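You operate a simulated robot arm through the tools that you are given. There is no shell and no other tool. Be economical: measure what you need, move in short steps, check, and stop when the job is done.

The job below is to be done with a simulated robot arm. You get a single attempt, and the scene is never put back.

Task
Finish taping the grey valve in the winder, then tape the blue one; stand both in the blue rack.
Fine: each ends with 4 turns in all.

The check looks at the end state, three seconds after you hand in, the way a careful person would. Anything else that was tipped, shoved, dropped, spilled or broken makes it a failure.

Robot
A 7-joint arm with a two-finger parallel gripper, fixed in place. Base frame: the origin is at the foot of the arm, x ahead of it, y to its left, z up; the work surface is at about z = 6. Units: mm, rad, N and s.
With the tool pointing down near the work surface it reaches from about 220 to 580 mm from the base axis. Its first joint turns from -1.152 to 1.152 rad. Payload 2.5 kg.
The tool frame sits at the grasp point between the pads (the TCP): z along the fingers, y along the line on which they close. The tips reach 23 mm beyond it. The gripper opens to 94 mm. The fingers are 38 mm wide and 10 mm thick; the gripper's body (54 by 96 mm) begins 39 mm behind the TCP.
Orientation is that of the tool frame in the base frame, as a unit quaternion [x, y, z, w]. With the fingers straight down and closing along the base's y, the tool's x points along the base's -x, its y along +y and its z along -z.

Tools
- The arm moves only by the tool jog_arm. Its argument "rows" is one flat list of numbers, 7 for each row, row after row: the shift along the base's x, y, z in units of 300 mm (1.0 is 300 mm), then the turn, a rotation vector about the base's x, y, z in units of 90 degrees (1.0 is 90 degrees), then the gripper command, from -1 (fully open) to 1 (shut), values between in proportion. In form: [dx, dy, dz, rx, ry, rz, hand, dx, dy, dz, rx, ry, rz, hand, ...]. A call has 1 to 20 rows; each row is the pose to reach, as a shift and turn from the pose commanded when the call began. A call with a number of a shift or a turn outside -1 to 1 is refused whole. A row lasts 0.2 s, in which the tool goes at most 50 mm and 0.15 rad; a call with a longer step from one row to the next is refused whole, and so is a gripper value outside its range. Where a pose cannot be reached the arm comes as near as it can. A force on the tool above 40 N (or 10 N above the force at the start of the call, whichever is more), or a blocked arm, ends the call early, and 0.2 s more pass. Each finger travels about 108 mm/s and halts on what it meets, pressing with about 24 N; the grip force reading is that of the motor and also rises with nothing between the fingers. The clock runs only during rows and for 0.2 s after the last one: add rows that repeat a pose to give the fingers time. The reply holds the time, the measured pose of the TCP, the force on the tool along the base axes, the opening and the grip force, in the units named above and with some noise.
- Cameras (640 x 400 px; columns grow to the right, rows downward): "scene" is fixed at [133.6, -430.4, 529.5]; the picture's right is [0.61, -0.80, 0.00], its down [-0.56, -0.43, -0.71] and it looks along [0.56, 0.43, -0.71] (base axes); focal length 311 px, centre (320, 200). "wrist" rides on the gripper at [86, 16, -75] in the tool frame; the picture's right is [-0.18, 0.98, 0.00], its down [-0.58, -0.11, -0.81] and it looks along [-0.79, -0.15, 0.59] (tool axes); focal length 243 px, centre (320, 200). There is no depth. A picture from a camera that has moved, and an enlarged one, comes with that camera's place and axes in the base frame and with its lens.
- snapshot(camera): a new picture of that camera. No time passes.
- enlarge(camera, box): a new picture of the part [left, top, right, bottom] of that camera's present view, enlarged. No time passes.
- finish_job(): hands the job in; it is judged then, once.

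Go step by step. Nothing tells you positions but the pictures and the camera data: compare them with the known pose of the tool, close in by small moves and look again before you grip or let go. The budget is 120 turns and 64 pictures, counting those below and the enlarged ones. Unless the task says otherwise, let go and move clear before handing in, and close with one line.

The tools are called after "Emit:" by a JSON object that holds its "fn" and its "kwargs". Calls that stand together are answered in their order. jog_arm: Moves the arm, as the interface text tells. Its arguments: {"type":"object","properties":{"rows":{"type":"array"}},"required":["rows"]} The other tools are called the same way: snapshot (camera) takes a picture; enlarge (camera, box) takes an enlarged picture of a part of a camera's view; finish_job () hands the job in.

At the start:

```text
time: 0.0
ee_pos: [388.6, -156.9, 247.9]
ee_rot: [0.0, 1.0, 0.0, 0.0]
contact_force: [-0.5, 0.7, -0.5]
grip_width: 93.9
grasp_force: 0.0
```

scene: 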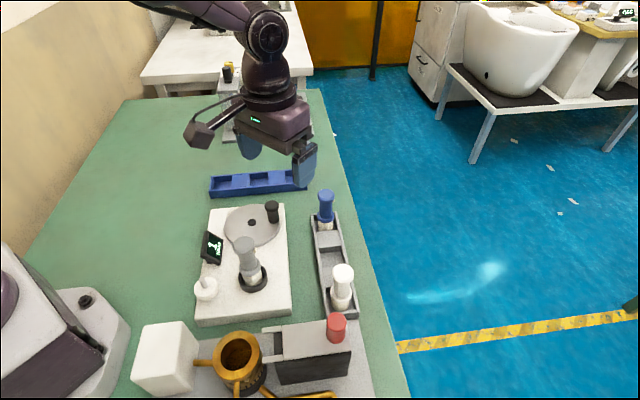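
wrist: 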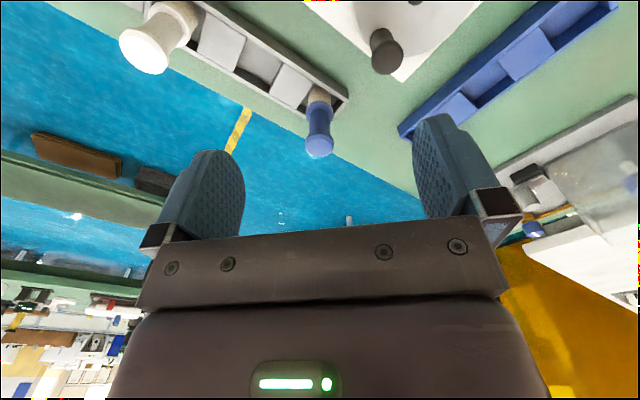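

I see a winder plate with a crank disc, a grey valve in its chuck and a small display, a grey rack with blue and white valves, and an empty blue rack. I'll look closer before moving.

Emit:
{"fn": "enlarge", "kwargs": {"camera": "scene", "box": [180, 180, 380, 330]}}

Emit:
{"fn": "enlarge", "kwargs": {"camera": "scene", "box": [190, 220, 290, 310]}}

```text
2.67 times, centred on (280, 255) of scene
camera zoom: at [133.6, -430.4, 529.5], right [0.61, -0.8, 0.0], down [-0.56, -0.43, -0.71], along [0.56, 0.43, -0.71], focal length 830 px, centre (427, 53)
```

zoom: 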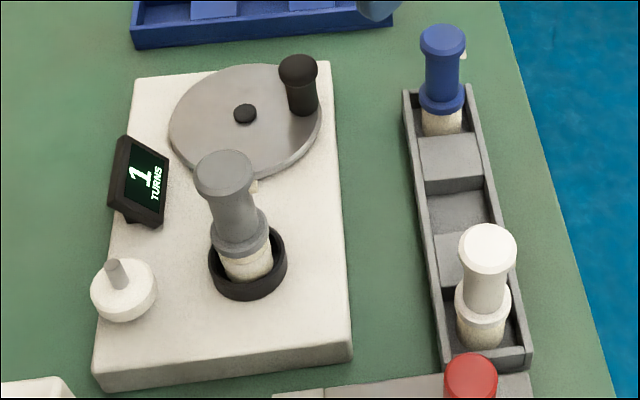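

```text
4.44 times, centred on (240, 265) of scene
camera zoom: at [133.6, -430.4, 529.5], right [0.61, -0.8, 0.0], down [-0.56, -0.43, -0.71], along [0.56, 0.43, -0.71], focal length 1383 px, centre (676, -89)
```

zoom: 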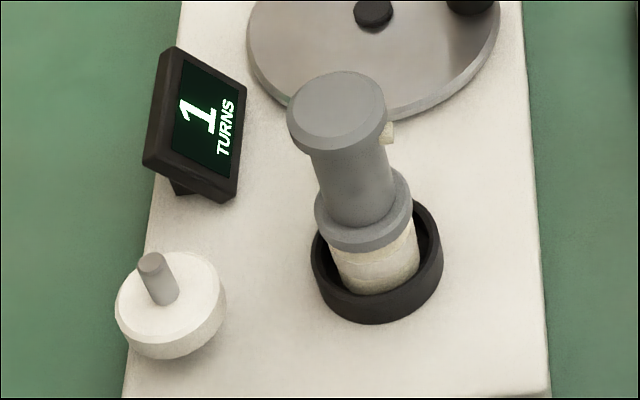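

The display shows 1 turn, so the grey valve needs 3 more. The disc hub is near (377, -68), the crank knob near (405, -104) and the chuck near (293, -160). I'll move back for a wrist view of the disc.

Emit:
{"fn": "jog_arm", "kwargs": {"rows": [-0.08, 0.08, 0, 0, 0, 0, -1, -0.16, 0.16, 0, 0, 0, 0, -1, -0.24, 0.24, -0.03, 0, 0, 0, -1, -0.295, 0.29, -0.06, 0, 0, 0, -1, -0.295, 0.29, -0.06, 0, 0, 0, -1]}}

Emit:
{"fn": "snapshot", "kwargs": {"camera": "wrist"}}

Emit:
{"fn": "snapshot", "kwargs": {"camera": "scene"}}

```text
time: 1.2
ee_pos: [299.0, -69.1, 229.9]
ee_rot: [0.0, 1.0, -0.001, -0.001]
contact_force: [-1.0, -1.1, 0.1]
grip_width: 93.9
grasp_force: 0.0
```

```text
59 pictures are left
camera wrist: at [212.1, -53.9, 305.5], right [0.18, 0.98, 0.0], down [0.58, -0.11, 0.81], along [0.79, -0.15, -0.59], focal length 243 px, centre (320, 200)
```

wrist: 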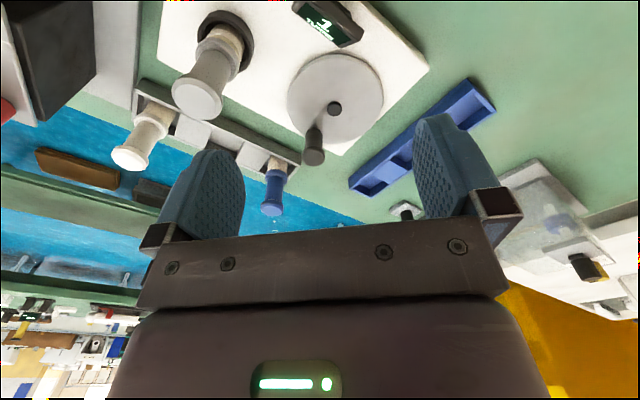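

```text
58 pictures are left
```

scene: 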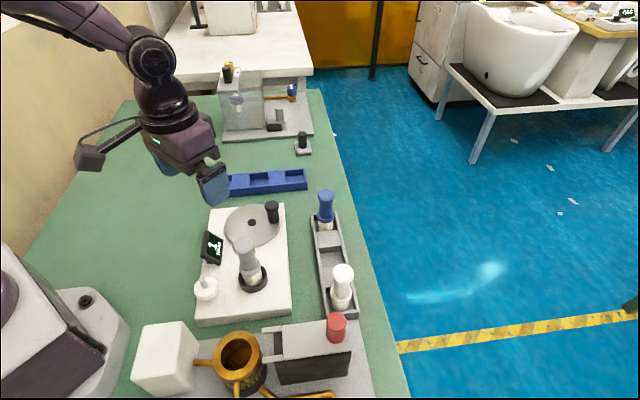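

Good view. I'll enlarge the wrist view to triangulate the disc, knob and valves.

Emit:
{"fn": "enlarge", "kwargs": {"camera": "wrist", "box": [260, 0, 500, 220]}}

Emit:
{"fn": "enlarge", "kwargs": {"camera": "wrist", "box": [100, 0, 340, 220]}}

Emit:
{"fn": "enlarge", "kwargs": {"camera": "scene", "box": [200, 140, 350, 260]}}

```text
1.82 times, centred on (380, 110) of wrist
camera zoom: at [212.1, -53.9, 305.5], right [0.18, 0.98, 0.0], down [0.58, -0.11, 0.81], along [0.79, -0.15, -0.59], focal length 441 px, centre (211, 364)
```

zoom: 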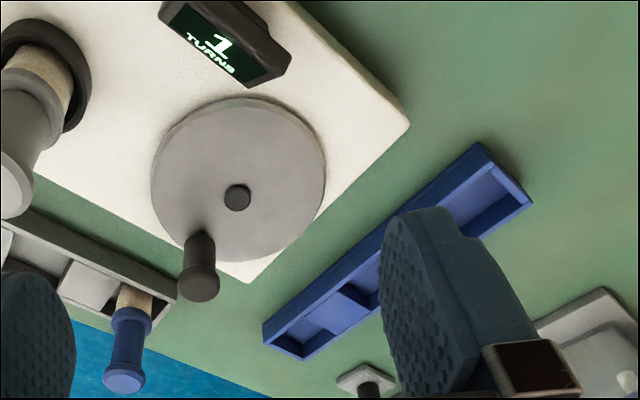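

```text
1.82 times, centred on (220, 110) of wrist
camera zoom: at [212.1, -53.9, 305.5], right [0.18, 0.98, 0.0], down [0.58, -0.11, 0.81], along [0.79, -0.15, -0.59], focal length 441 px, centre (502, 364)
```

zoom: 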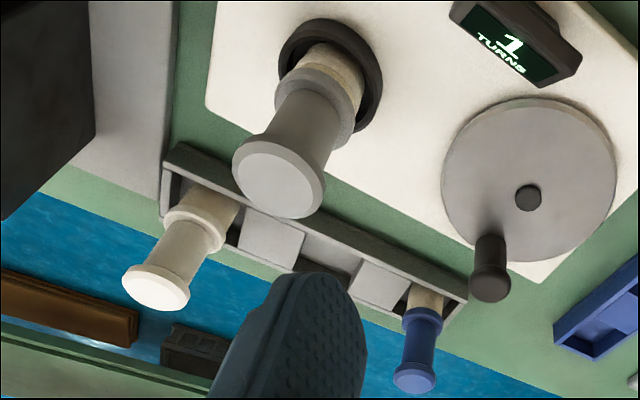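

```text
3.33 times, centred on (275, 200) of scene
camera zoom: at [133.6, -430.4, 529.5], right [0.61, -0.8, 0.0], down [-0.56, -0.43, -0.71], along [0.56, 0.43, -0.71], focal length 1038 px, centre (470, 200)
```

zoom: 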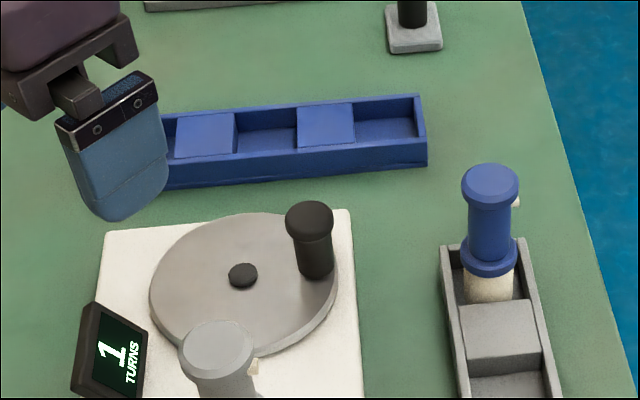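

Triangulated: disc hub ≈ (378, -67.5), knob ≈ (410, -98) with its top at z≈93, grey valve ≈ (293, -161) with its top at z≈139. I'll move above the knob and check.

Emit:
{"fn": "jog_arm", "kwargs": {"rows": [0.12, -0.03, -0.05, 0, 0, 0, -0.4, 0.24, -0.06, -0.1, 0, 0, 0, -0.4, 0.37, -0.096, -0.15, 0, 0, 0, -0.4, 0.37, -0.096, -0.3, 0, 0, 0, -0.4, 0.37, -0.096, -0.38, 0, 0, 0, -0.4, 0.37, -0.096, -0.38, 0, 0, 0, -0.4]}}

Emit:
{"fn": "enlarge", "kwargs": {"camera": "scene", "box": [180, 130, 380, 280]}}

Emit:
{"fn": "snapshot", "kwargs": {"camera": "wrist"}}

```text
time: 2.6
ee_pos: [411.3, -96.4, 116.8]
ee_rot: [0.0, 1.0, -0.001, 0.0]
contact_force: [-0.1, -0.1, -0.5]
grip_width: 65.7
grasp_force: 0.1
```

```text
2.67 times, centred on (280, 205) of scene
camera zoom: at [133.6, -430.4, 529.5], right [0.61, -0.8, 0.0], down [-0.56, -0.43, -0.71], along [0.56, 0.43, -0.71], focal length 830 px, centre (427, 187)
```

zoom: 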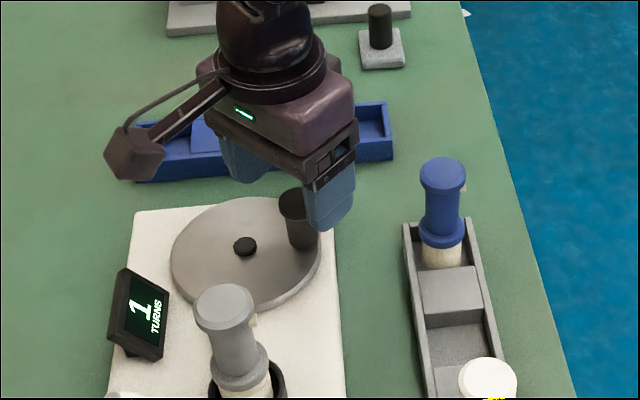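

```text
53 pictures are left
camera wrist: at [325.1, -81.3, 192.0], right [0.18, 0.98, 0.0], down [0.58, -0.11, 0.81], along [0.79, -0.15, -0.59], focal length 243 px, centre (320, 200)
```

wrist: 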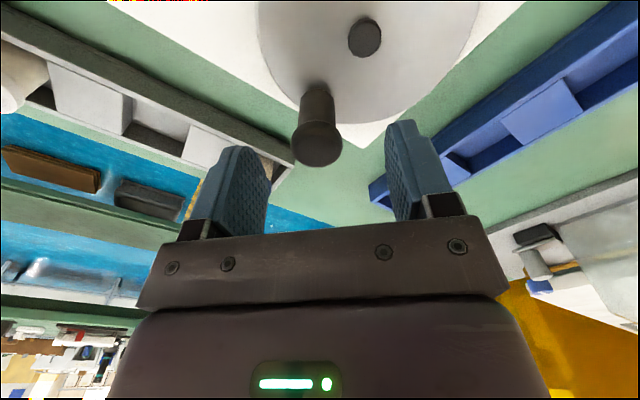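

Alignment is good. I'll descend around the knob head and close.

Emit:
{"fn": "jog_arm", "kwargs": {"rows": [0, -0.007, -0.06, 0, 0, 0, -0.4, 0, -0.007, -0.105, 0, 0, 0, -0.4, 0, -0.007, -0.105, 0, 0, 0, 0.2, 0, -0.007, -0.105, 0, 0, 0, 0.6, 0, -0.007, -0.105, 0, 0, 0, 0.6, 0, -0.007, -0.105, 0, 0, 0, 0.6]}}

```text
time: 4.0
ee_pos: [411.2, -101.0, 85.7]
ee_rot: [0.0, 1.0, -0.001, 0.0]
contact_force: [-0.7, 1.1, -1.3]
grip_width: 27.7
grasp_force: 45.0
```

The knob is gripped. I'll test a 60° arc counter-clockwise and watch the forces.

Emit:
{"fn": "jog_arm", "kwargs": {"rows": [0.0168, 0.0197, 0, 0, 0, 0, 0.6, 0.0299, 0.0419, 0, 0, 0, 0, 0.6, 0.039, 0.0661, 0, 0, 0, 0, 0.6, 0.0437, 0.0916, 0, 0, 0, 0, 0.6, 0.0439, 0.1174, 0, 0, 0, 0, 0.6, 0.0396, 0.1429, 0, 0, 0, 0, 0.6]}}

Emit:
{"fn": "enlarge", "kwargs": {"camera": "scene", "box": [180, 150, 340, 310]}}

```text
time: 5.2
ee_pos: [423.7, -79.7, 84.6]
ee_rot: [0.007, 1.0, -0.007, 0.001]
contact_force: [1.7, -1.8, -1.2]
grip_width: 27.7
grasp_force: 44.8
stopped in row 5: the force on the tool passed its limit (the readings are from after the stop); the commanded pose is now the measured one
```

```text
2.50 times, centred on (260, 230) of scene
camera zoom: at [133.7, -430.4, 529.5], right [0.61, -0.8, 0.0], down [-0.56, -0.43, -0.71], along [0.56, 0.43, -0.71], focal length 778 px, centre (470, 125)
```

zoom: 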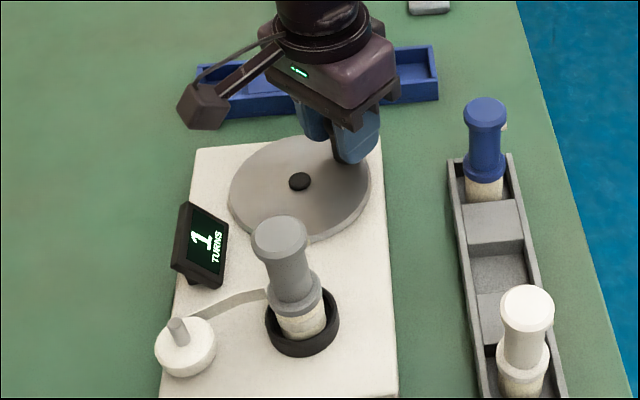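

A tape strand now runs from the spool to the valve, so cranking this way seems to wind, but the force limit tripped. I'll continue slower.

Emit:
{"fn": "jog_arm", "kwargs": {"rows": [0.0028, 0.0129, 0, 0, 0, 0, 0.6, 0.0044, 0.0261, 0, 0, 0, 0, 0.6, 0.005, 0.0393, 0, 0, 0, 0, 0.6, 0.0043, 0.0525, 0, 0, 0, 0, 0.6, 0.0025, 0.0656, 0, 0, 0, 0, 0.6]}}

```text
time: 5.9
ee_pos: [423.3, -79.9, 85.1]
ee_rot: [0.012, 1.0, -0.013, 0.001]
contact_force: [1.4, -2.8, -0.1]
grip_width: 27.8
grasp_force: 45.0
stopped in row 3: the force on the tool passed its limit (the readings are from after the stop); the commanded pose is now the measured one
```

It is a hard stop counter-clockwise, perhaps an anti-backlash pawl or taut tape. I'll try clockwise, correcting the small tilt.

Emit:
{"fn": "jog_arm", "kwargs": {"rows": [-0.0068, -0.02, 0, 0.0165, 0, 0.0153, 0.6, -0.0163, -0.0389, 0, 0.0165, 0, 0.0153, 0.6, -0.0284, -0.0563, 0, 0.0165, 0, 0.0153, 0.6, -0.0427, -0.0719, 0, 0.0165, 0, 0.0153, 0.6, -0.0591, -0.0853, 0, 0.0165, 0, 0.0153, 0.6, -0.0772, -0.0963, 0, 0.0165, 0, 0.0153, 0.6, -0.0966, -0.1047, 0, 0.0165, 0, 0.0153, 0.6]}}

Emit:
{"fn": "enlarge", "kwargs": {"camera": "scene", "box": [180, 150, 340, 310]}}

```text
time: 7.5
ee_pos: [395.3, -110.8, 84.0]
ee_rot: [0.0, 1.0, 0.0, 0.0]
contact_force: [-0.5, 3.6, 10.5]
grip_width: 27.8
grasp_force: 45.0
```

```text
2.50 times, centred on (260, 230) of scene
camera zoom: at [133.6, -430.4, 529.5], right [0.61, -0.8, 0.0], down [-0.56, -0.43, -0.71], along [0.56, 0.43, -0.71], focal length 778 px, centre (470, 125)
```

zoom: 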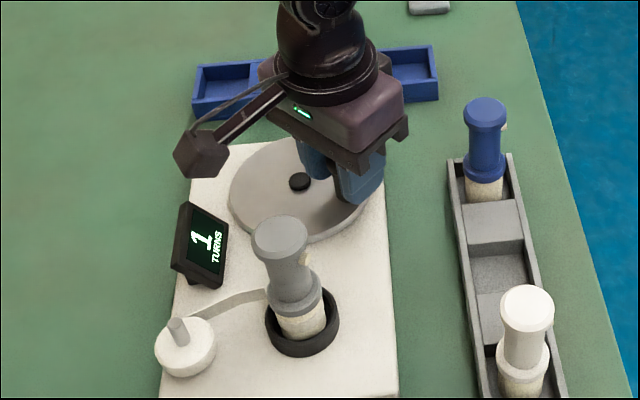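

Clockwise moves freely (r≈45.5 about (379, -68)). I'll continue clockwise 160°.

Emit:
{"fn": "jog_arm", "kwargs": {"rows": [-0.0204, -0.0056, 0.002, 0, 0, 0, 0.6, -0.0414, -0.0083, 0.003, 0, 0, 0, 0.6, -0.0626, -0.008, 0.003, 0, 0, 0, 0.6, -0.0835, -0.0048, 0.003, 0, 0, 0, 0.6, -0.1038, 0.0013, 0.003, 0, 0, 0, 0.6, -0.123, 0.0101, 0.003, 0, 0, 0, 0.6, -0.1408, 0.0215, 0.003, 0, 0, 0, 0.6, -0.1568, 0.0353, 0.003, 0, 0, 0, 0.6, -0.1708, 0.0512, 0.003, 0, 0, 0, 0.6, -0.1824, 0.0689, 0.003, 0, 0, 0, 0.6, -0.1915, 0.0881, 0.003, 0, 0, 0, 0.6, -0.1978, 0.1083, 0.003, 0, 0, 0, 0.6, -0.2012, 0.1292, 0.003, 0, 0, 0, 0.6, -0.2017, 0.1503, 0.003, 0, 0, 0, 0.6, -0.1992, 0.1713, 0.003, 0, 0, 0, 0.6, -0.1938, 0.1918, 0.003, 0, 0, 0, 0.6, -0.1857, 0.2113, 0.003, 0, 0, 0, 0.6, -0.1748, 0.2295, 0.003, 0, 0, 0, 0.6, -0.1616, 0.2461, 0.003, 0, 0, 0, 0.6, -0.1462, 0.2606, 0.003, 0, 0, 0, 0.6]}}

Emit:
{"fn": "enlarge", "kwargs": {"camera": "scene", "box": [180, 150, 340, 310]}}

```text
time: 9.5
ee_pos: [342.4, -94.7, 84.9]
ee_rot: [-0.003, 1.0, 0.001, 0.0]
contact_force: [1.5, 1.0, -2.9]
grip_width: 27.8
grasp_force: 44.8
stopped in row 10: the force on the tool passed its limit (the readings are from after the stop); the commanded pose is now the measured one
```

```text
2.50 times, centred on (260, 230) of scene
camera zoom: at [133.6, -430.4, 529.5], right [0.61, -0.8, 0.0], down [-0.56, -0.43, -0.71], along [0.56, 0.43, -0.71], focal length 778 px, centre (470, 125)
```

zoom: 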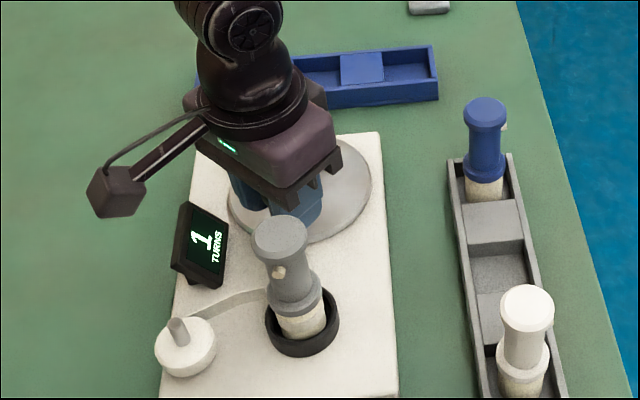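

The valve turns with the crank (its nub moved round), so the ratio is about 1:1. The geometry fits a circle about (379.3, -68.4), so I'll try continuing slowly from here.

Emit:
{"fn": "jog_arm", "kwargs": {"rows": [-0.0087, 0.0133, 0, 0, 0, 0, 0.6, -0.0159, 0.0274, 0, 0, 0, 0, 0.6, -0.0216, 0.0422, 0, 0, 0, 0, 0.6, -0.0258, 0.0576, 0, 0, 0, 0, 0.6, -0.0283, 0.0733, 0, 0, 0, 0, 0.6, -0.0291, 0.0894, 0, 0, 0, 0, 0.6]}}

```text
time: 10.9
ee_pos: [334.8, -67.0, 84.9]
ee_rot: [-0.004, 1.0, 0.002, 0.0]
contact_force: [12.1, -1.9, -30.3]
grip_width: 27.8
grasp_force: 45.3
```

It moves; the residual force is mostly vertical. I'll lower about 1.2 mm and continue along the refined circle for 160°.

Emit:
{"fn": "jog_arm", "kwargs": {"rows": [0.0048, 0.0197, -0.002, 0, 0, 0, 0.6, 0.0092, 0.0403, -0.004, 0, 0, 0, 0.6, 0.0164, 0.0601, -0.004, 0, 0, 0, 0.6, 0.0263, 0.0787, -0.004, 0, 0, 0, 0.6, 0.0387, 0.0957, -0.004, 0, 0, 0, 0.6, 0.0533, 0.1109, -0.004, 0, 0, 0, 0.6, 0.0699, 0.1238, -0.004, 0, 0, 0, 0.6, 0.0881, 0.1344, -0.004, 0, 0, 0, 0.6, 0.1077, 0.1423, -0.004, 0, 0, 0, 0.6, 0.1281, 0.1474, -0.004, 0, 0, 0, 0.6, 0.1491, 0.1496, -0.004, 0, 0, 0, 0.6, 0.1701, 0.1488, -0.004, 0, 0, 0, 0.6, 0.1909, 0.1452, -0.004, 0, 0, 0, 0.6, 0.2109, 0.1387, -0.004, 0, 0, 0, 0.6, 0.2298, 0.1294, -0.004, 0, 0, 0, 0.6, 0.2473, 0.1177, -0.004, 0, 0, 0, 0.6, 0.2629, 0.1036, -0.004, 0, 0, 0, 0.6, 0.2765, 0.0874, -0.004, 0, 0, 0, 0.6, 0.2877, 0.0696, -0.004, 0, 0, 0, 0.6, 0.2962, 0.0503, -0.004, 0, 0, 0, 0.6]}}

```text
time: 15.2
ee_pos: [422.9, -52.8, 85.1]
ee_rot: [-0.002, 1.0, 0.001, -0.001]
contact_force: [-2.0, 0.1, 3.3]
grip_width: 27.9
grasp_force: 45.2
stopped in row 20: the force on the tool passed its limit (the readings are from after the stop); the commanded pose is now the measured one
```

Nearly a full revolution is done. I'll go to about -52° and check the counter.

Emit:
{"fn": "jog_arm", "kwargs": {"rows": [0.0047, -0.0203, 0, 0, 0, 0, 0.6, 0.0076, -0.0411, 0, 0, 0, 0, 0.6, 0.0076, -0.0622, 0, 0, 0, 0, 0.6, 0.0047, -0.0831, 0, 0, 0, 0, 0.6, -0.0011, -0.1033, 0, 0, 0, 0, 0.6, -0.0097, -0.1226, 0, 0, 0, 0, 0.6, -0.0208, -0.1404, 0, 0, 0, 0, 0.6, -0.0344, -0.1566, 0, 0, 0, 0, 0.6, -0.05, -0.1707, 0, 0, 0, 0, 0.6]}}

Emit:
{"fn": "enlarge", "kwargs": {"camera": "scene", "box": [180, 150, 340, 310]}}

```text
time: 17.2
ee_pos: [408.0, -103.4, 85.8]
ee_rot: [-0.001, 1.0, 0.002, -0.002]
contact_force: [-8.4, 11.8, 24.2]
grip_width: 27.7
grasp_force: 44.8
```

```text
2.50 times, centred on (260, 230) of scene
camera zoom: at [133.6, -430.3, 529.6], right [0.61, -0.8, 0.0], down [-0.56, -0.43, -0.71], along [0.56, 0.43, -0.71], focal length 778 px, centre (470, 125)
```

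zoom: 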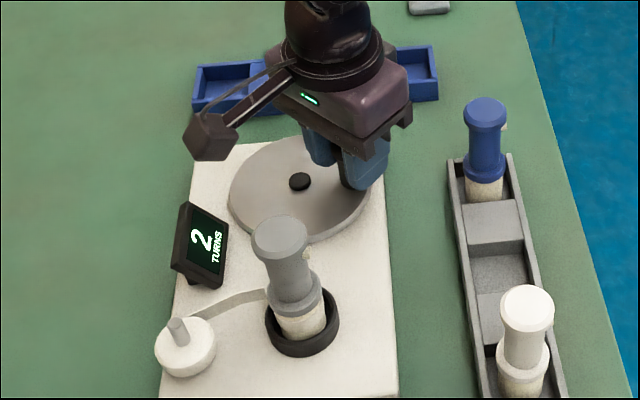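

The counter went to 2, so clockwise at 1:1 is right. I'll do the next half turn.

Emit:
{"fn": "jog_arm", "kwargs": {"rows": [-0.0198, -0.0131, 0.002, 0, 0, 0, 0.6, -0.0413, -0.0229, 0.003, 0, 0, 0, 0.6, -0.0642, -0.0292, 0.003, 0, 0, 0, 0.6, -0.0877, -0.0319, 0.003, 0, 0, 0, 0.6, -0.1114, -0.0309, 0.003, 0, 0, 0, 0.6, -0.1346, -0.0262, 0.003, 0, 0, 0, 0.6, -0.1568, -0.0179, 0.003, 0, 0, 0, 0.6, -0.1774, -0.0062, 0.003, 0, 0, 0, 0.6, -0.196, 0.0085, 0.003, 0, 0, 0, 0.6, -0.212, 0.026, 0.003, 0, 0, 0, 0.6, -0.225, 0.0458, 0.003, 0, 0, 0, 0.6, -0.2349, 0.0673, 0.003, 0, 0, 0, 0.6, -0.2412, 0.0902, 0.003, 0, 0, 0, 0.6, -0.2439, 0.1137, 0.003, 0, 0, 0, 0.6, -0.2428, 0.1374, 0.003, 0, 0, 0, 0.6, -0.2381, 0.1606, 0.003, 0, 0, 0, 0.6, -0.2298, 0.1828, 0.003, 0, 0, 0, 0.6, -0.2181, 0.2034, 0.003, 0, 0, 0, 0.6, -0.2034, 0.222, 0.003, 0, 0, 0, 0.6, -0.1859, 0.238, 0.003, 0, 0, 0, 0.6]}}

```text
time: 19.5
ee_pos: [343.9, -94.2, 85.7]
ee_rot: [-0.001, 1.0, 0.002, 0.0]
contact_force: [0.7, 1.3, -0.4]
grip_width: 27.8
grasp_force: 44.7
stopped in row 11: the force on the tool passed its limit (the readings are from after the stop); the commanded pose is now the measured one
```

Same spot trips the limit, but it resumes from there. Continuing another 180°.

Emit:
{"fn": "jog_arm", "kwargs": {"rows": [-0.0142, 0.0178, -0.001, 0, 0, 0, 0.6, -0.0233, 0.0397, -0.002, 0, 0, 0, 0.6, -0.0288, 0.0627, -0.003, 0, 0, 0, 0.6, -0.0307, 0.0863, -0.003, 0, 0, 0, 0.6, -0.0288, 0.1099, -0.003, 0, 0, 0, 0.6, -0.0233, 0.133, -0.003, 0, 0, 0, 0.6, -0.0142, 0.1549, -0.003, 0, 0, 0, 0.6, -0.0018, 0.1751, -0.003, 0, 0, 0, 0.6, 0.0136, 0.1931, -0.003, 0, 0, 0, 0.6, 0.0316, 0.2085, -0.003, 0, 0, 0, 0.6, 0.0518, 0.2209, -0.003, 0, 0, 0, 0.6, 0.0737, 0.2299, -0.003, 0, 0, 0, 0.6, 0.0967, 0.2355, -0.003, 0, 0, 0, 0.6, 0.1203, 0.2373, -0.003, 0, 0, 0, 0.6, 0.1439, 0.2355, -0.003, 0, 0, 0, 0.6, 0.167, 0.2299, -0.003, 0, 0, 0, 0.6, 0.1889, 0.2209, -0.003, 0, 0, 0, 0.6, 0.2091, 0.2085, -0.003, 0, 0, 0, 0.6, 0.2271, 0.1931, -0.003, 0, 0, 0, 0.6, 0.2425, 0.1751, -0.003, 0, 0, 0, 0.6]}}

```text
time: 20.6
ee_pos: [335.1, -69.9, 84.5]
ee_rot: [-0.001, 1.0, 0.001, -0.001]
contact_force: [-1.0, 0.1, 3.7]
grip_width: 27.6
grasp_force: 45.2
stopped in row 5: the force on the tool passed its limit (the readings are from after the stop); the commanded pose is now the measured one
```

I'll resume with slightly smaller steps.

Emit:
{"fn": "jog_arm", "kwargs": {"rows": [0.0005, 0.021, 0, 0, 0, 0, 0.6, 0.0041, 0.0416, 0, 0, 0, 0, 0.6, 0.0106, 0.0615, 0, 0, 0, 0, 0.6, 0.0198, 0.0803, 0, 0, 0, 0, 0.6, 0.0315, 0.0977, 0, 0, 0, 0, 0.6, 0.0455, 0.1132, 0, 0, 0, 0, 0.6, 0.0615, 0.1267, 0, 0, 0, 0, 0.6, 0.0792, 0.1378, 0, 0, 0, 0, 0.6, 0.0984, 0.1463, 0, 0, 0, 0, 0.6, 0.1185, 0.152, 0, 0, 0, 0, 0.6, 0.1392, 0.155, 0, 0, 0, 0, 0.6, 0.1601, 0.155, 0, 0, 0, 0, 0.6, 0.1809, 0.152, 0, 0, 0, 0, 0.6, 0.201, 0.1463, 0, 0, 0, 0, 0.6, 0.2201, 0.1378, 0, 0, 0, 0, 0.6, 0.2378, 0.1267, 0, 0, 0, 0, 0.6, 0.2539, 0.1132, 0, 0, 0, 0, 0.6, 0.2679, 0.0977, 0, 0, 0, 0, 0.6, 0.2796, 0.0803, 0, 0, 0, 0, 0.6, 0.2887, 0.0615, 0, 0, 0, 0, 0.6]}}

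```text
time: 24.8
ee_pos: [422.3, -53.3, 86.7]
ee_rot: [0.0, 1.0, 0.0, 0.001]
contact_force: [11.3, 4.2, 14.7]
grip_width: 27.4
grasp_force: 44.8
```

Continuing clockwise through the third count.

Emit:
{"fn": "jog_arm", "kwargs": {"rows": [0.0065, -0.0199, 0.003, 0, 0, 0, 0.6, 0.0102, -0.0405, 0.005, 0, 0, 0, 0.6, 0.0109, -0.0614, 0.005, 0, 0, 0, 0.6, 0.0087, -0.0822, 0.005, 0, 0, 0, 0.6, 0.0037, -0.1025, 0.005, 0, 0, 0, 0.6, -0.0042, -0.1219, 0.005, 0, 0, 0, 0.6, -0.0147, -0.14, 0.005, 0, 0, 0, 0.6, -0.0275, -0.1565, 0.005, 0, 0, 0, 0.6, -0.0426, -0.1711, 0.005, 0, 0, 0, 0.6, -0.0595, -0.1834, 0.005, 0, 0, 0, 0.6, -0.078, -0.1932, 0.005, 0, 0, 0, 0.6, -0.0977, -0.2004, 0.005, 0, 0, 0, 0.6, -0.1181, -0.2047, 0.005, 0, 0, 0, 0.6, -0.139, -0.2062, 0.005, 0, 0, 0, 0.6, -0.1599, -0.2047, 0.005, 0, 0, 0, 0.6, -0.1803, -0.2004, 0.005, 0, 0, 0, 0.6, -0.2, -0.1932, 0.005, 0, 0, 0, 0.6, -0.2185, -0.1834, 0.005, 0, 0, 0, 0.6, -0.2354, -0.1711, 0.005, 0, 0, 0, 0.6, -0.2505, -0.1565, 0.005, 0, 0, 0, 0.6]}}

Emit:
{"fn": "enlarge", "kwargs": {"camera": "scene", "box": [180, 150, 340, 310]}}

```text
time: 29.0
ee_pos: [346.7, -98.7, 86.3]
ee_rot: [-0.002, 1.0, 0.002, -0.001]
contact_force: [7.3, 6.0, -36.7]
grip_width: 28.1
grasp_force: 45.3
```

```text
2.50 times, centred on (260, 230) of scene
camera zoom: at [133.8, -430.4, 529.4], right [0.61, -0.8, 0.0], down [-0.56, -0.43, -0.71], along [0.56, 0.43, -0.71], focal length 778 px, centre (470, 125)
```

zoom: 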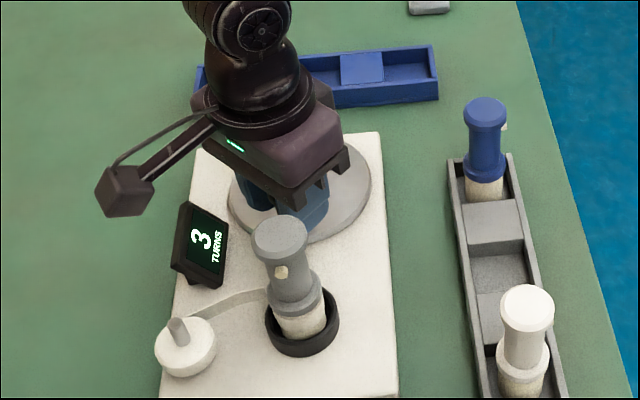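

The counter is at 3. I'll ease the upward pull by lowering about 2 mm and continue.

Emit:
{"fn": "jog_arm", "kwargs": {"rows": [-0.0129, 0.0165, -0.005, 0, 0, 0, 0.6, -0.0233, 0.0346, -0.007, 0, 0, 0, 0.6, -0.0312, 0.054, -0.007, 0, 0, 0, 0.6, -0.0362, 0.0743, -0.007, 0, 0, 0, 0.6, -0.0384, 0.0951, -0.007, 0, 0, 0, 0.6, -0.0377, 0.116, -0.007, 0, 0, 0, 0.6, -0.034, 0.1366, -0.007, 0, 0, 0, 0.6, -0.0276, 0.1565, -0.007, 0, 0, 0, 0.6, -0.0184, 0.1753, -0.007, 0, 0, 0, 0.6, -0.0067, 0.1927, -0.007, 0, 0, 0, 0.6, 0.0073, 0.2082, -0.007, 0, 0, 0, 0.6, 0.0233, 0.2217, -0.007, 0, 0, 0, 0.6, 0.0411, 0.2328, -0.007, 0, 0, 0, 0.6, 0.0602, 0.2413, -0.007, 0, 0, 0, 0.6, 0.0803, 0.247, -0.007, 0, 0, 0, 0.6, 0.101, 0.25, -0.007, 0, 0, 0, 0.6, 0.122, 0.25, -0.007, 0, 0, 0, 0.6, 0.1427, 0.247, -0.007, 0, 0, 0, 0.6, 0.1628, 0.2413, -0.007, 0, 0, 0, 0.6, 0.1819, 0.2328, -0.007, 0, 0, 0, 0.6]}}

```text
time: 30.4
ee_pos: [335.9, -62.9, 84.9]
ee_rot: [-0.001, 1.0, 0.001, -0.001]
contact_force: [-2.2, 1.2, 4.5]
grip_width: 27.4
grasp_force: 44.9
stopped in row 7: the force on the tool passed its limit (the readings are from after the stop); the commanded pose is now the measured one
```

Resuming from there.

Emit:
{"fn": "jog_arm", "kwargs": {"rows": [0.0021, 0.0208, 0, 0, 0, 0, 0.6, 0.0089, 0.0406, 0, 0, 0, 0, 0.6, 0.0184, 0.0593, 0, 0, 0, 0, 0.6, 0.0304, 0.0764, 0, 0, 0, 0, 0.6, 0.0447, 0.0917, 0, 0, 0, 0, 0.6, 0.061, 0.1049, 0, 0, 0, 0, 0.6, 0.0789, 0.1157, 0, 0, 0, 0, 0.6, 0.0982, 0.1238, 0.001, 0, 0, 0, 0.6, 0.1184, 0.1292, 0.002, 0, 0, 0, 0.6, 0.1392, 0.1318, 0.003, 0, 0, 0, 0.6, 0.1601, 0.1314, 0.003, 0, 0, 0, 0.6, 0.1808, 0.1282, 0.003, 0, 0, 0, 0.6, 0.2008, 0.122, 0.003, 0, 0, 0, 0.6, 0.2197, 0.1132, 0.003, 0, 0, 0, 0.6, 0.2373, 0.1018, 0.003, 0, 0, 0, 0.6, 0.2531, 0.0881, 0.003, 0, 0, 0, 0.6, 0.2668, 0.0723, 0.003, 0, 0, 0, 0.6, 0.2782, 0.0547, 0.003, 0, 0, 0, 0.6, 0.287, 0.0358, 0.003, 0, 0, 0, 0.6, 0.2932, 0.0158, 0.003, 0, 0, 0, 0.6]}}

```text
time: 34.4
ee_pos: [421.1, -46.5, 85.2]
ee_rot: [-0.002, 1.0, 0.001, 0.001]
contact_force: [1.9, 1.0, -3.6]
grip_width: 27.9
grasp_force: 45.0
stopped in row 19: the force on the tool passed its limit (the readings are from after the stop); the commanded pose is now the measured one
```

About 74° remain to complete the third revolution. I'll go to about -46° and check.

Emit:
{"fn": "jog_arm", "kwargs": {"rows": [0.004, -0.0214, 0, 0, 0, 0, 0.6, 0.0097, -0.0415, 0, 0, 0, 0, 0.6, 0.0126, -0.0622, 0, 0, 0, 0, 0.6, 0.0126, -0.0831, 0, 0, 0, 0, 0.6, 0.0097, -0.1039, 0, 0, 0, 0, 0.6, 0.004, -0.124, 0, 0, 0, 0, 0.6, -0.0046, -0.1431, 0, 0, 0, 0, 0.6, -0.0157, -0.1608, 0, 0, 0, 0, 0.6, -0.0291, -0.1769, 0, 0, 0, 0, 0.6, -0.0347, -0.1824, 0, 0, 0, 0, 0.6]}}

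Emit:
{"fn": "enlarge", "kwargs": {"camera": "scene", "box": [180, 150, 340, 310]}}

```text
time: 35.1
ee_pos: [423.7, -62.1, 85.4]
ee_rot: [-0.002, 1.0, 0.001, 0.003]
contact_force: [1.7, 0.4, -1.5]
grip_width: 27.9
grasp_force: 45.2
stopped in row 3: the force on the tool passed its limit (the readings are from after the stop); the commanded pose is now the measured one
```

```text
2.50 times, centred on (260, 230) of scene
camera zoom: at [133.6, -430.4, 529.5], right [0.61, -0.8, 0.0], down [-0.56, -0.43, -0.71], along [0.56, 0.43, -0.71], focal length 778 px, centre (470, 125)
```

zoom: 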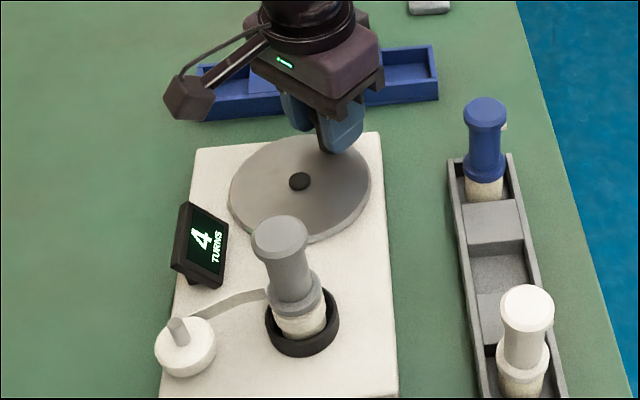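

The display reads 4 at about 2.85 revolutions (it appears to round). I'll complete to the full third revolution at about -44°, where the crank began.

Emit:
{"fn": "jog_arm", "kwargs": {"rows": [0.0043, -0.0207, 0, 0, 0, 0, 0.6, 0.0029, -0.0415, 0, 0, 0, 0, 0.6, -0.0015, -0.062, 0, 0, 0, 0, 0.6, -0.0086, -0.0817, 0, 0, 0, 0, 0.6, -0.0185, -0.1002, 0, 0, 0, 0, 0.6, -0.0308, -0.1171, 0, 0, 0, 0, 0.6, -0.0378, -0.1249, 0, 0, 0, 0, 0.6]}}

Emit:
{"fn": "enlarge", "kwargs": {"camera": "scene", "box": [180, 150, 340, 310]}}

```text
time: 36.7
ee_pos: [412.6, -99.8, 85.1]
ee_rot: [-0.001, 1.0, 0.002, 0.002]
contact_force: [2.0, -1.4, -18.4]
grip_width: 27.8
grasp_force: 45.3
```

```text
2.50 times, centred on (260, 230) of scene
camera zoom: at [133.7, -430.4, 529.5], right [0.61, -0.8, 0.0], down [-0.56, -0.43, -0.71], along [0.56, 0.43, -0.71], focal length 778 px, centre (470, 125)
```

zoom: 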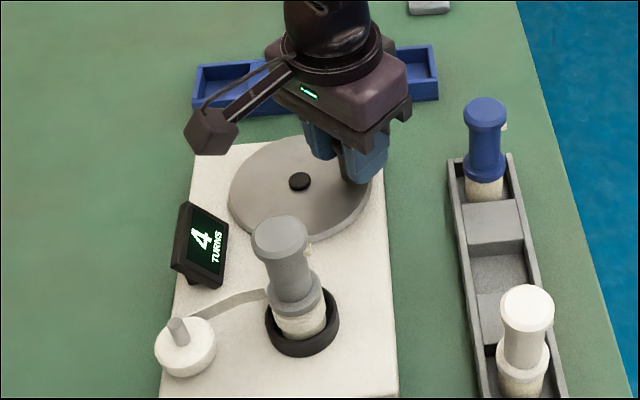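

The grey valve is at 4 turns. I'll release the knob and rise above everything, then move beside the grey valve.

Emit:
{"fn": "jog_arm", "kwargs": {"rows": [0, 0, 0, 0, 0, 0, -0.2, 0, 0, 0, 0, 0, 0, -0.4, 0, 0, 0, 0, 0, 0, -0.4, 0, 0, 0.15, 0, 0, 0, -0.4, 0, 0, 0.3, 0, 0, 0, -0.4, 0, 0, 0.42, 0, 0, 0, -0.4, -0.13, -0.06, 0.45, 0, 0, 0, -0.4, -0.26, -0.13, 0.45, 0, 0, 0, -0.4, -0.395, -0.2, 0.45, 0, 0, 0, -0.4, -0.395, -0.2, 0.45, 0, 0, 0, -0.4]}}

Emit:
{"fn": "enlarge", "kwargs": {"camera": "scene", "box": [180, 130, 340, 290]}}

Emit:
{"fn": "snapshot", "kwargs": {"camera": "wrist"}}

```text
time: 38.9
ee_pos: [293.9, -160.6, 221.6]
ee_rot: [-0.002, 1.0, 0.003, 0.002]
contact_force: [1.0, 0.4, -0.3]
grip_width: 66.2
grasp_force: 0.1
```

```text
2.50 times, centred on (260, 210) of scene
camera zoom: at [133.6, -430.4, 529.5], right [0.61, -0.8, 0.0], down [-0.56, -0.43, -0.71], along [0.56, 0.43, -0.71], focal length 778 px, centre (470, 175)
```

zoom: 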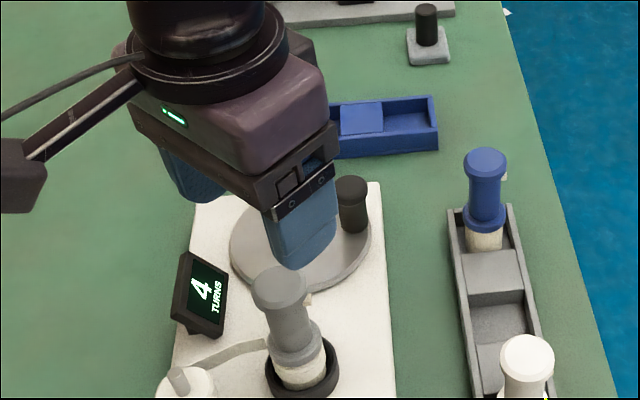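

```text
44 pictures are left
camera wrist: at [208.1, -145.2, 296.9], right [0.18, 0.98, 0.0], down [0.58, -0.11, 0.81], along [0.8, -0.14, -0.59], focal length 243 px, centre (320, 200)
```

wrist: 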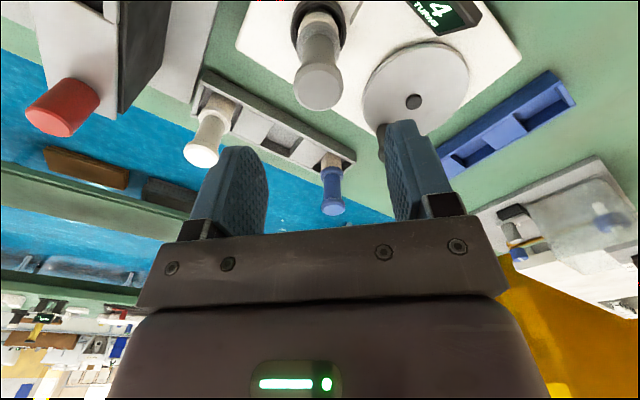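

The tool is over the valve. I'll descend with the fingers astride it to z≈112 and grip.

Emit:
{"fn": "jog_arm", "kwargs": {"rows": [0, -0.004, -0.12, 0, 0, 0, -0.4, 0, -0.004, -0.24, 0, 0, 0, -0.4, 0, -0.004, -0.31, 0, 0, 0, -0.4, 0, -0.004, -0.365, 0, 0, 0, -0.4, 0, -0.004, -0.365, 0, 0, 0, -0.1, 0, -0.004, -0.365, 0, 0, 0, 0.3, 0, -0.004, -0.365, 0, 0, 0, 0.6, 0, -0.004, -0.365, 0, 0, 0, 0.6]}}

Emit:
{"fn": "enlarge", "kwargs": {"camera": "scene", "box": [180, 170, 320, 310]}}

```text
time: 40.7
ee_pos: [295.2, -160.5, 110.2]
ee_rot: [-0.002, 1.0, 0.003, 0.002]
contact_force: [-0.6, 0.3, -0.1]
grip_width: 32.2
grasp_force: 24.5
```

```text
2.86 times, centred on (250, 240) of scene
camera zoom: at [133.6, -430.4, 529.5], right [0.61, -0.8, 0.0], down [-0.56, -0.43, -0.71], along [0.56, 0.43, -0.71], focal length 889 px, centre (520, 86)
```

zoom: 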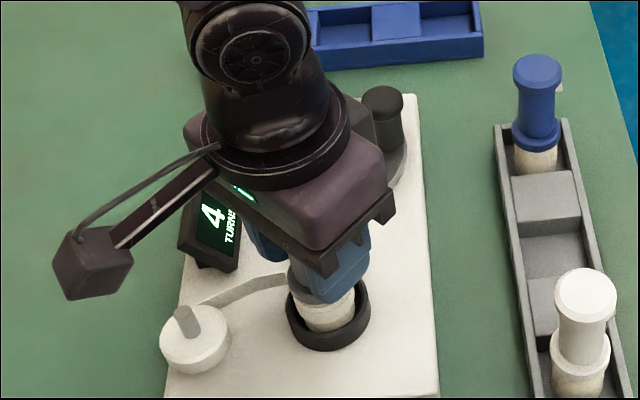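

Gripped at 32 mm. I'll lift gently and see what the tape does.

Emit:
{"fn": "jog_arm", "kwargs": {"rows": [0, 0, 0.01, 0, 0, 0, 0.7, 0, 0, 0.025, 0, 0, 0, 0.7, 0, 0, 0.04, 0, 0, 0, 0.7, 0, 0, 0.06, 0, 0, 0, 0.7]}}

Emit:
{"fn": "enlarge", "kwargs": {"camera": "scene", "box": [180, 170, 320, 310]}}

```text
time: 41.7
ee_pos: [295.4, -160.2, 128.7]
ee_rot: [-0.002, 1.0, 0.002, 0.003]
contact_force: [0.2, 0.3, -1.0]
grip_width: 32.3
grasp_force: 24.5
```

```text
2.86 times, centred on (250, 240) of scene
camera zoom: at [133.6, -430.4, 529.5], right [0.61, -0.8, 0.0], down [-0.56, -0.43, -0.71], along [0.56, 0.43, -0.71], focal length 889 px, centre (520, 86)
```

zoom: 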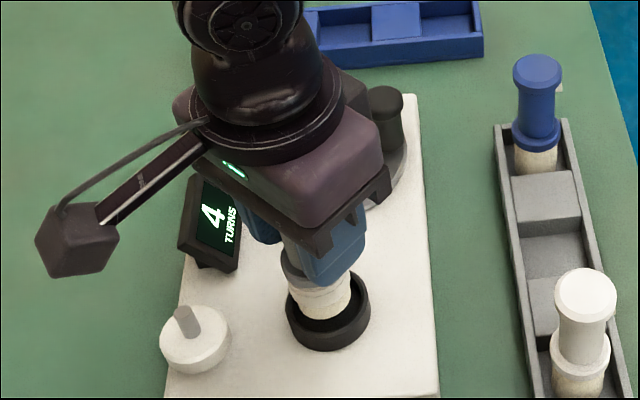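

The tape parted cleanly and the grey valve is free. I'll lift high and carry it toward the blue rack, estimated centre (492, 34), to view the pockets.

Emit:
{"fn": "jog_arm", "kwargs": {"rows": [0, 0, 0.1, 0, 0, 0, 0.7, 0, 0, 0.2, 0, 0, 0, 0.7, 0, 0, 0.3, 0, 0, 0, 0.7, 0.04, 0.09, 0.3, 0, 0, 0, 0.7, 0.1, 0.2, 0.3, 0, 0, 0, 0.7, 0.16, 0.3, 0.3, 0, 0, 0, 0.7, 0.22, 0.4, 0.3, 0, 0, 0, 0.7, 0.28, 0.5, 0.3, 0, 0, 0, 0.7, 0.28, 0.5, 0.3, 0, 0, 0, 0.7]}}

Emit:
{"fn": "snapshot", "kwargs": {"camera": "wrist"}}

Emit:
{"fn": "snapshot", "kwargs": {"camera": "scene"}}

```text
time: 43.7
ee_pos: [378.5, -11.3, 218.3]
ee_rot: [-0.002, 1.0, 0.001, 0.003]
contact_force: [0.5, -0.5, -1.2]
grip_width: 32.2
grasp_force: 24.0
```

```text
41 pictures are left
camera wrist: at [292.7, 5.2, 293.6], right [0.18, 0.98, 0.0], down [0.58, -0.11, 0.81], along [0.8, -0.14, -0.59], focal length 243 px, centre (320, 200)
```

wrist: 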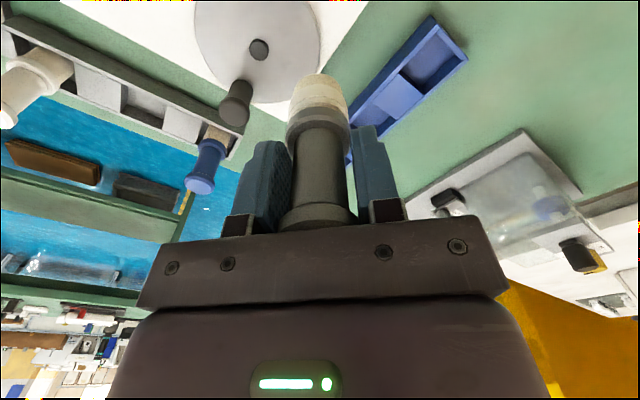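

```text
40 pictures are left
```

scene: 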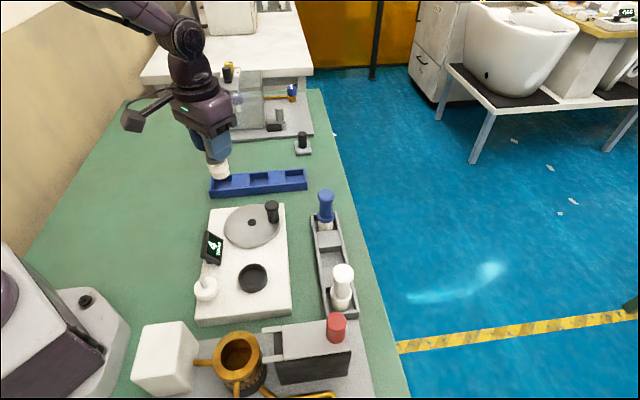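

The valve is held well and the rack is in view. Zooming in on the rack in both cameras.

Emit:
{"fn": "enlarge", "kwargs": {"camera": "wrist", "box": [330, 0, 490, 160]}}

Emit:
{"fn": "enlarge", "kwargs": {"camera": "scene", "box": [200, 150, 320, 210]}}

```text
2.50 times, centred on (410, 80) of wrist
camera zoom: at [292.7, 5.2, 293.6], right [0.18, 0.98, 0.0], down [0.58, -0.11, 0.81], along [0.8, -0.14, -0.59], focal length 606 px, centre (95, 500)
```

zoom: 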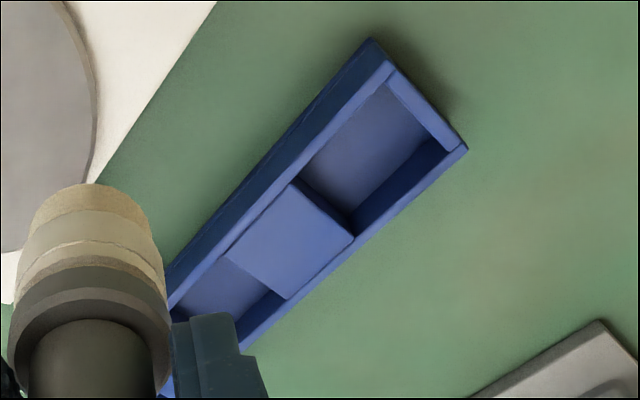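

```text
5.33 times, centred on (260, 180) of scene
camera zoom: at [133.7, -430.4, 529.5], right [0.61, -0.8, 0.0], down [-0.56, -0.43, -0.71], along [0.56, 0.43, -0.71], focal length 1660 px, centre (640, 307)
```

zoom: 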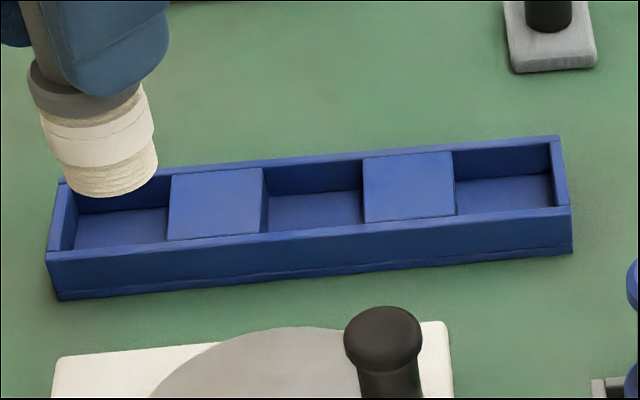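

Rack solved: the pocket row runs at 45°, with the left pocket centre ≈ (431, 97) and the middle ≈ (495, 34); the rim is at z≈33. I'll move the valve above the left pocket.

Emit:
{"fn": "jog_arm", "kwargs": {"rows": [0.06, 0.12, 0, 0, 0, 0, 0.7, 0.12, 0.24, -0.05, 0, 0, 0, 0.7, 0.18, 0.361, -0.15, 0, 0, 0, 0.7, 0.18, 0.361, -0.28, 0, 0, 0, 0.7, 0.18, 0.361, -0.33, 0, 0, 0, 0.7, 0.18, 0.361, -0.33, 0, 0, 0, 0.7]}}

Emit:
{"fn": "enlarge", "kwargs": {"camera": "scene", "box": [180, 130, 300, 210]}}

Emit:
{"fn": "enlarge", "kwargs": {"camera": "wrist", "box": [220, 0, 480, 220]}}

```text
refused: row 3 steps farther than a row can; nothing moved
```

```text
5.00 times, centred on (240, 170) of scene
camera zoom: at [133.7, -430.4, 529.5], right [0.61, -0.8, 0.0], down [-0.56, -0.43, -0.71], along [0.56, 0.43, -0.71], focal length 1556 px, centre (720, 350)
```

zoom: 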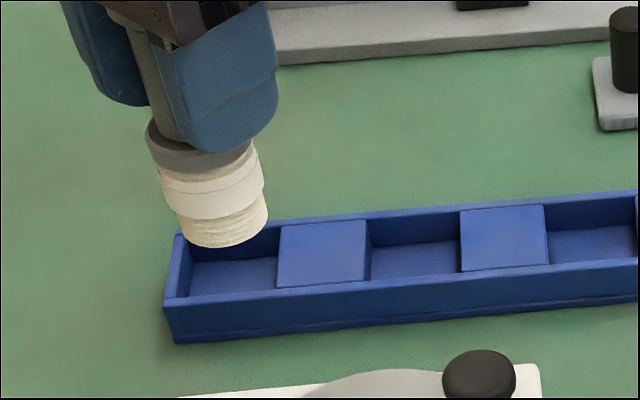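

```text
1.82 times, centred on (350, 110) of wrist
camera zoom: at [292.7, 5.2, 293.6], right [0.18, 0.98, 0.0], down [0.58, -0.11, 0.81], along [0.8, -0.14, -0.59], focal length 441 px, centre (266, 364)
```

zoom: 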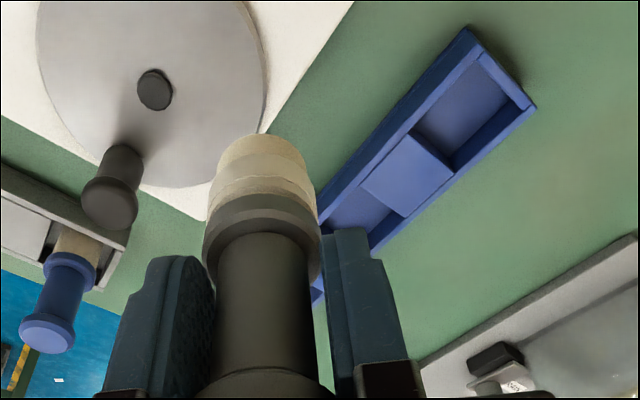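

The row step was too long, so nothing moved. I'll split it up.

Emit:
{"fn": "jog_arm", "kwargs": {"rows": [0.06, 0.12, 0, 0, 0, 0, 0.7, 0.12, 0.24, 0, 0, 0, 0, 0.7, 0.18, 0.361, -0.03, 0, 0, 0, 0.7, 0.18, 0.361, -0.15, 0, 0, 0, 0.7, 0.18, 0.361, -0.26, 0, 0, 0, 0.7, 0.18, 0.361, -0.33, 0, 0, 0, 0.7, 0.18, 0.361, -0.33, 0, 0, 0, 0.7]}}

Emit:
{"fn": "enlarge", "kwargs": {"camera": "scene", "box": [180, 130, 300, 210]}}

Emit:
{"fn": "enlarge", "kwargs": {"camera": "wrist", "box": [220, 0, 480, 220]}}

```text
time: 45.3
ee_pos: [431.8, 98.4, 118.4]
ee_rot: [-0.003, 1.0, 0.003, 0.002]
contact_force: [-0.1, 0.4, -1.7]
grip_width: 32.4
grasp_force: 23.9
```

```text
5.00 times, centred on (240, 170) of scene
camera zoom: at [133.6, -430.4, 529.5], right [0.61, -0.8, 0.0], down [-0.56, -0.43, -0.71], along [0.56, 0.43, -0.71], focal length 1556 px, centre (720, 350)
```

zoom: 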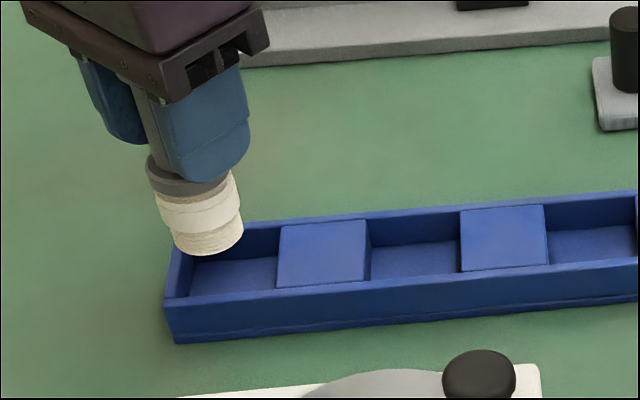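

```text
1.82 times, centred on (350, 110) of wrist
camera zoom: at [345.6, 113.9, 193.6], right [0.18, 0.98, 0.01], down [0.58, -0.11, 0.81], along [0.8, -0.14, -0.59], focal length 441 px, centre (266, 364)
```

zoom: 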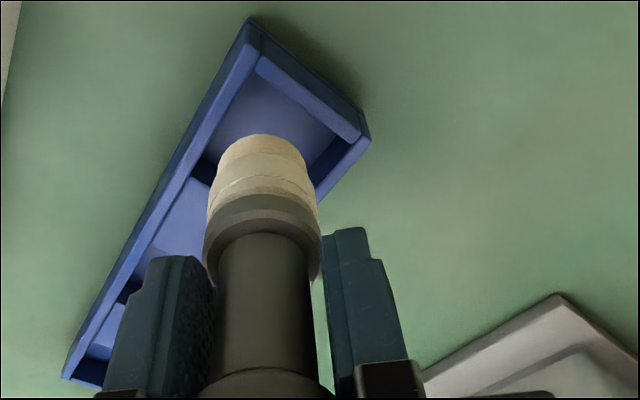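

The valve is nearly over the pocket centre. I'll shift y by -2.5 mm and lower to just above the floor.

Emit:
{"fn": "jog_arm", "kwargs": {"rows": [0, -0.008, -0.03, 0, 0, 0, 0.7, 0, -0.008, -0.06, 0, 0, 0, 0.7, 0, -0.008, -0.085, 0, 0, 0, 0.7, 0, -0.008, -0.105, 0, 0, 0, 0.7, 0, -0.008, -0.11, 0, 0, 0, 0.7, 0, -0.008, -0.115, 0, 0, 0, 0.7, 0, -0.008, -0.115, 0, 0, 0, 0.7]}}

Emit:
{"fn": "enlarge", "kwargs": {"camera": "scene", "box": [180, 130, 300, 210]}}

```text
time: 46.3
ee_pos: [435.1, 97.3, 93.7]
ee_rot: [-0.002, 1.0, 0.003, 0.006]
contact_force: [-1.1, -1.3, 5.6]
grip_width: 32.6
grasp_force: 24.1
stopped in row 5: the force on the tool passed its limit (the readings are from after the stop); the commanded pose is now the measured one
```

```text
5.00 times, centred on (240, 170) of scene
camera zoom: at [133.6, -430.4, 529.5], right [0.61, -0.8, 0.0], down [-0.56, -0.43, -0.71], along [0.56, 0.43, -0.71], focal length 1556 px, centre (720, 350)
```

zoom: 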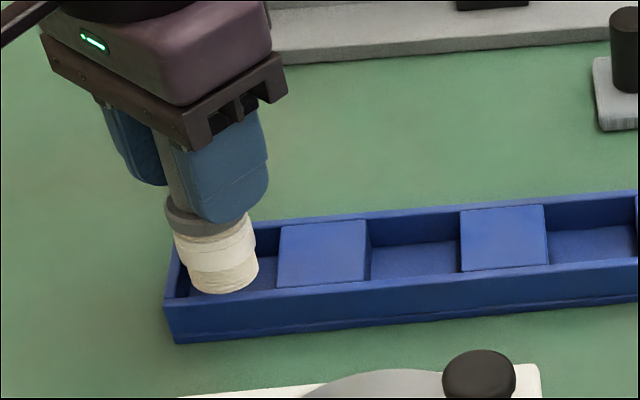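

It touched early and was pushed away from the front wall. I'll lift slightly, shift toward the back wall and look.

Emit:
{"fn": "jog_arm", "kwargs": {"rows": [0, 0, 0.03, 0, 0, 0, 0.7, 0, 0, 0.06, 0, 0, 0, 0.7, 0.005, 0.01, 0.06, 0, 0, 0, 0.7, 0.005, 0.01, 0.06, 0, 0, 0, 0.7]}}

Emit:
{"fn": "enlarge", "kwargs": {"camera": "scene", "box": [190, 130, 270, 210]}}

Emit:
{"fn": "enlarge", "kwargs": {"camera": "wrist", "box": [220, 0, 420, 160]}}

```text
time: 47.3
ee_pos: [436.4, 100.5, 112.2]
ee_rot: [-0.001, 1.0, 0.003, 0.006]
contact_force: [0.3, -0.4, -1.6]
grip_width: 32.5
grasp_force: 24.3
```

```text
5.00 times, centred on (230, 170) of scene
camera zoom: at [133.6, -430.4, 529.5], right [0.61, -0.8, 0.0], down [-0.56, -0.43, -0.71], along [0.56, 0.43, -0.71], focal length 1556 px, centre (770, 350)
```

zoom: 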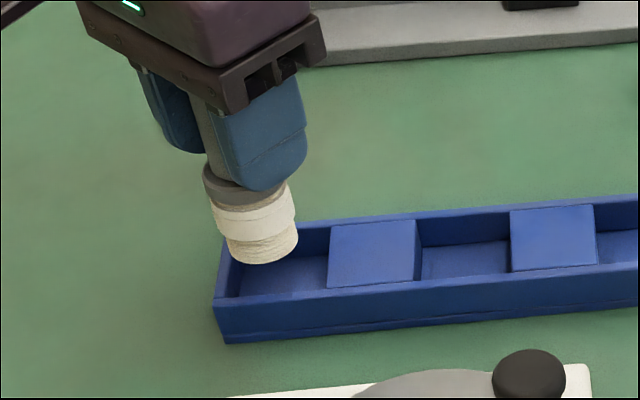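

```text
2.50 times, centred on (320, 80) of wrist
camera zoom: at [348.6, 115.4, 184.9], right [0.18, 0.98, 0.01], down [0.57, -0.11, 0.81], along [0.8, -0.14, -0.58], focal length 606 px, centre (320, 500)
```

zoom: 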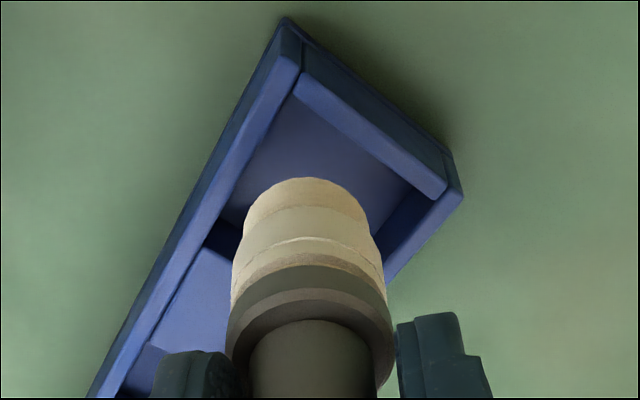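

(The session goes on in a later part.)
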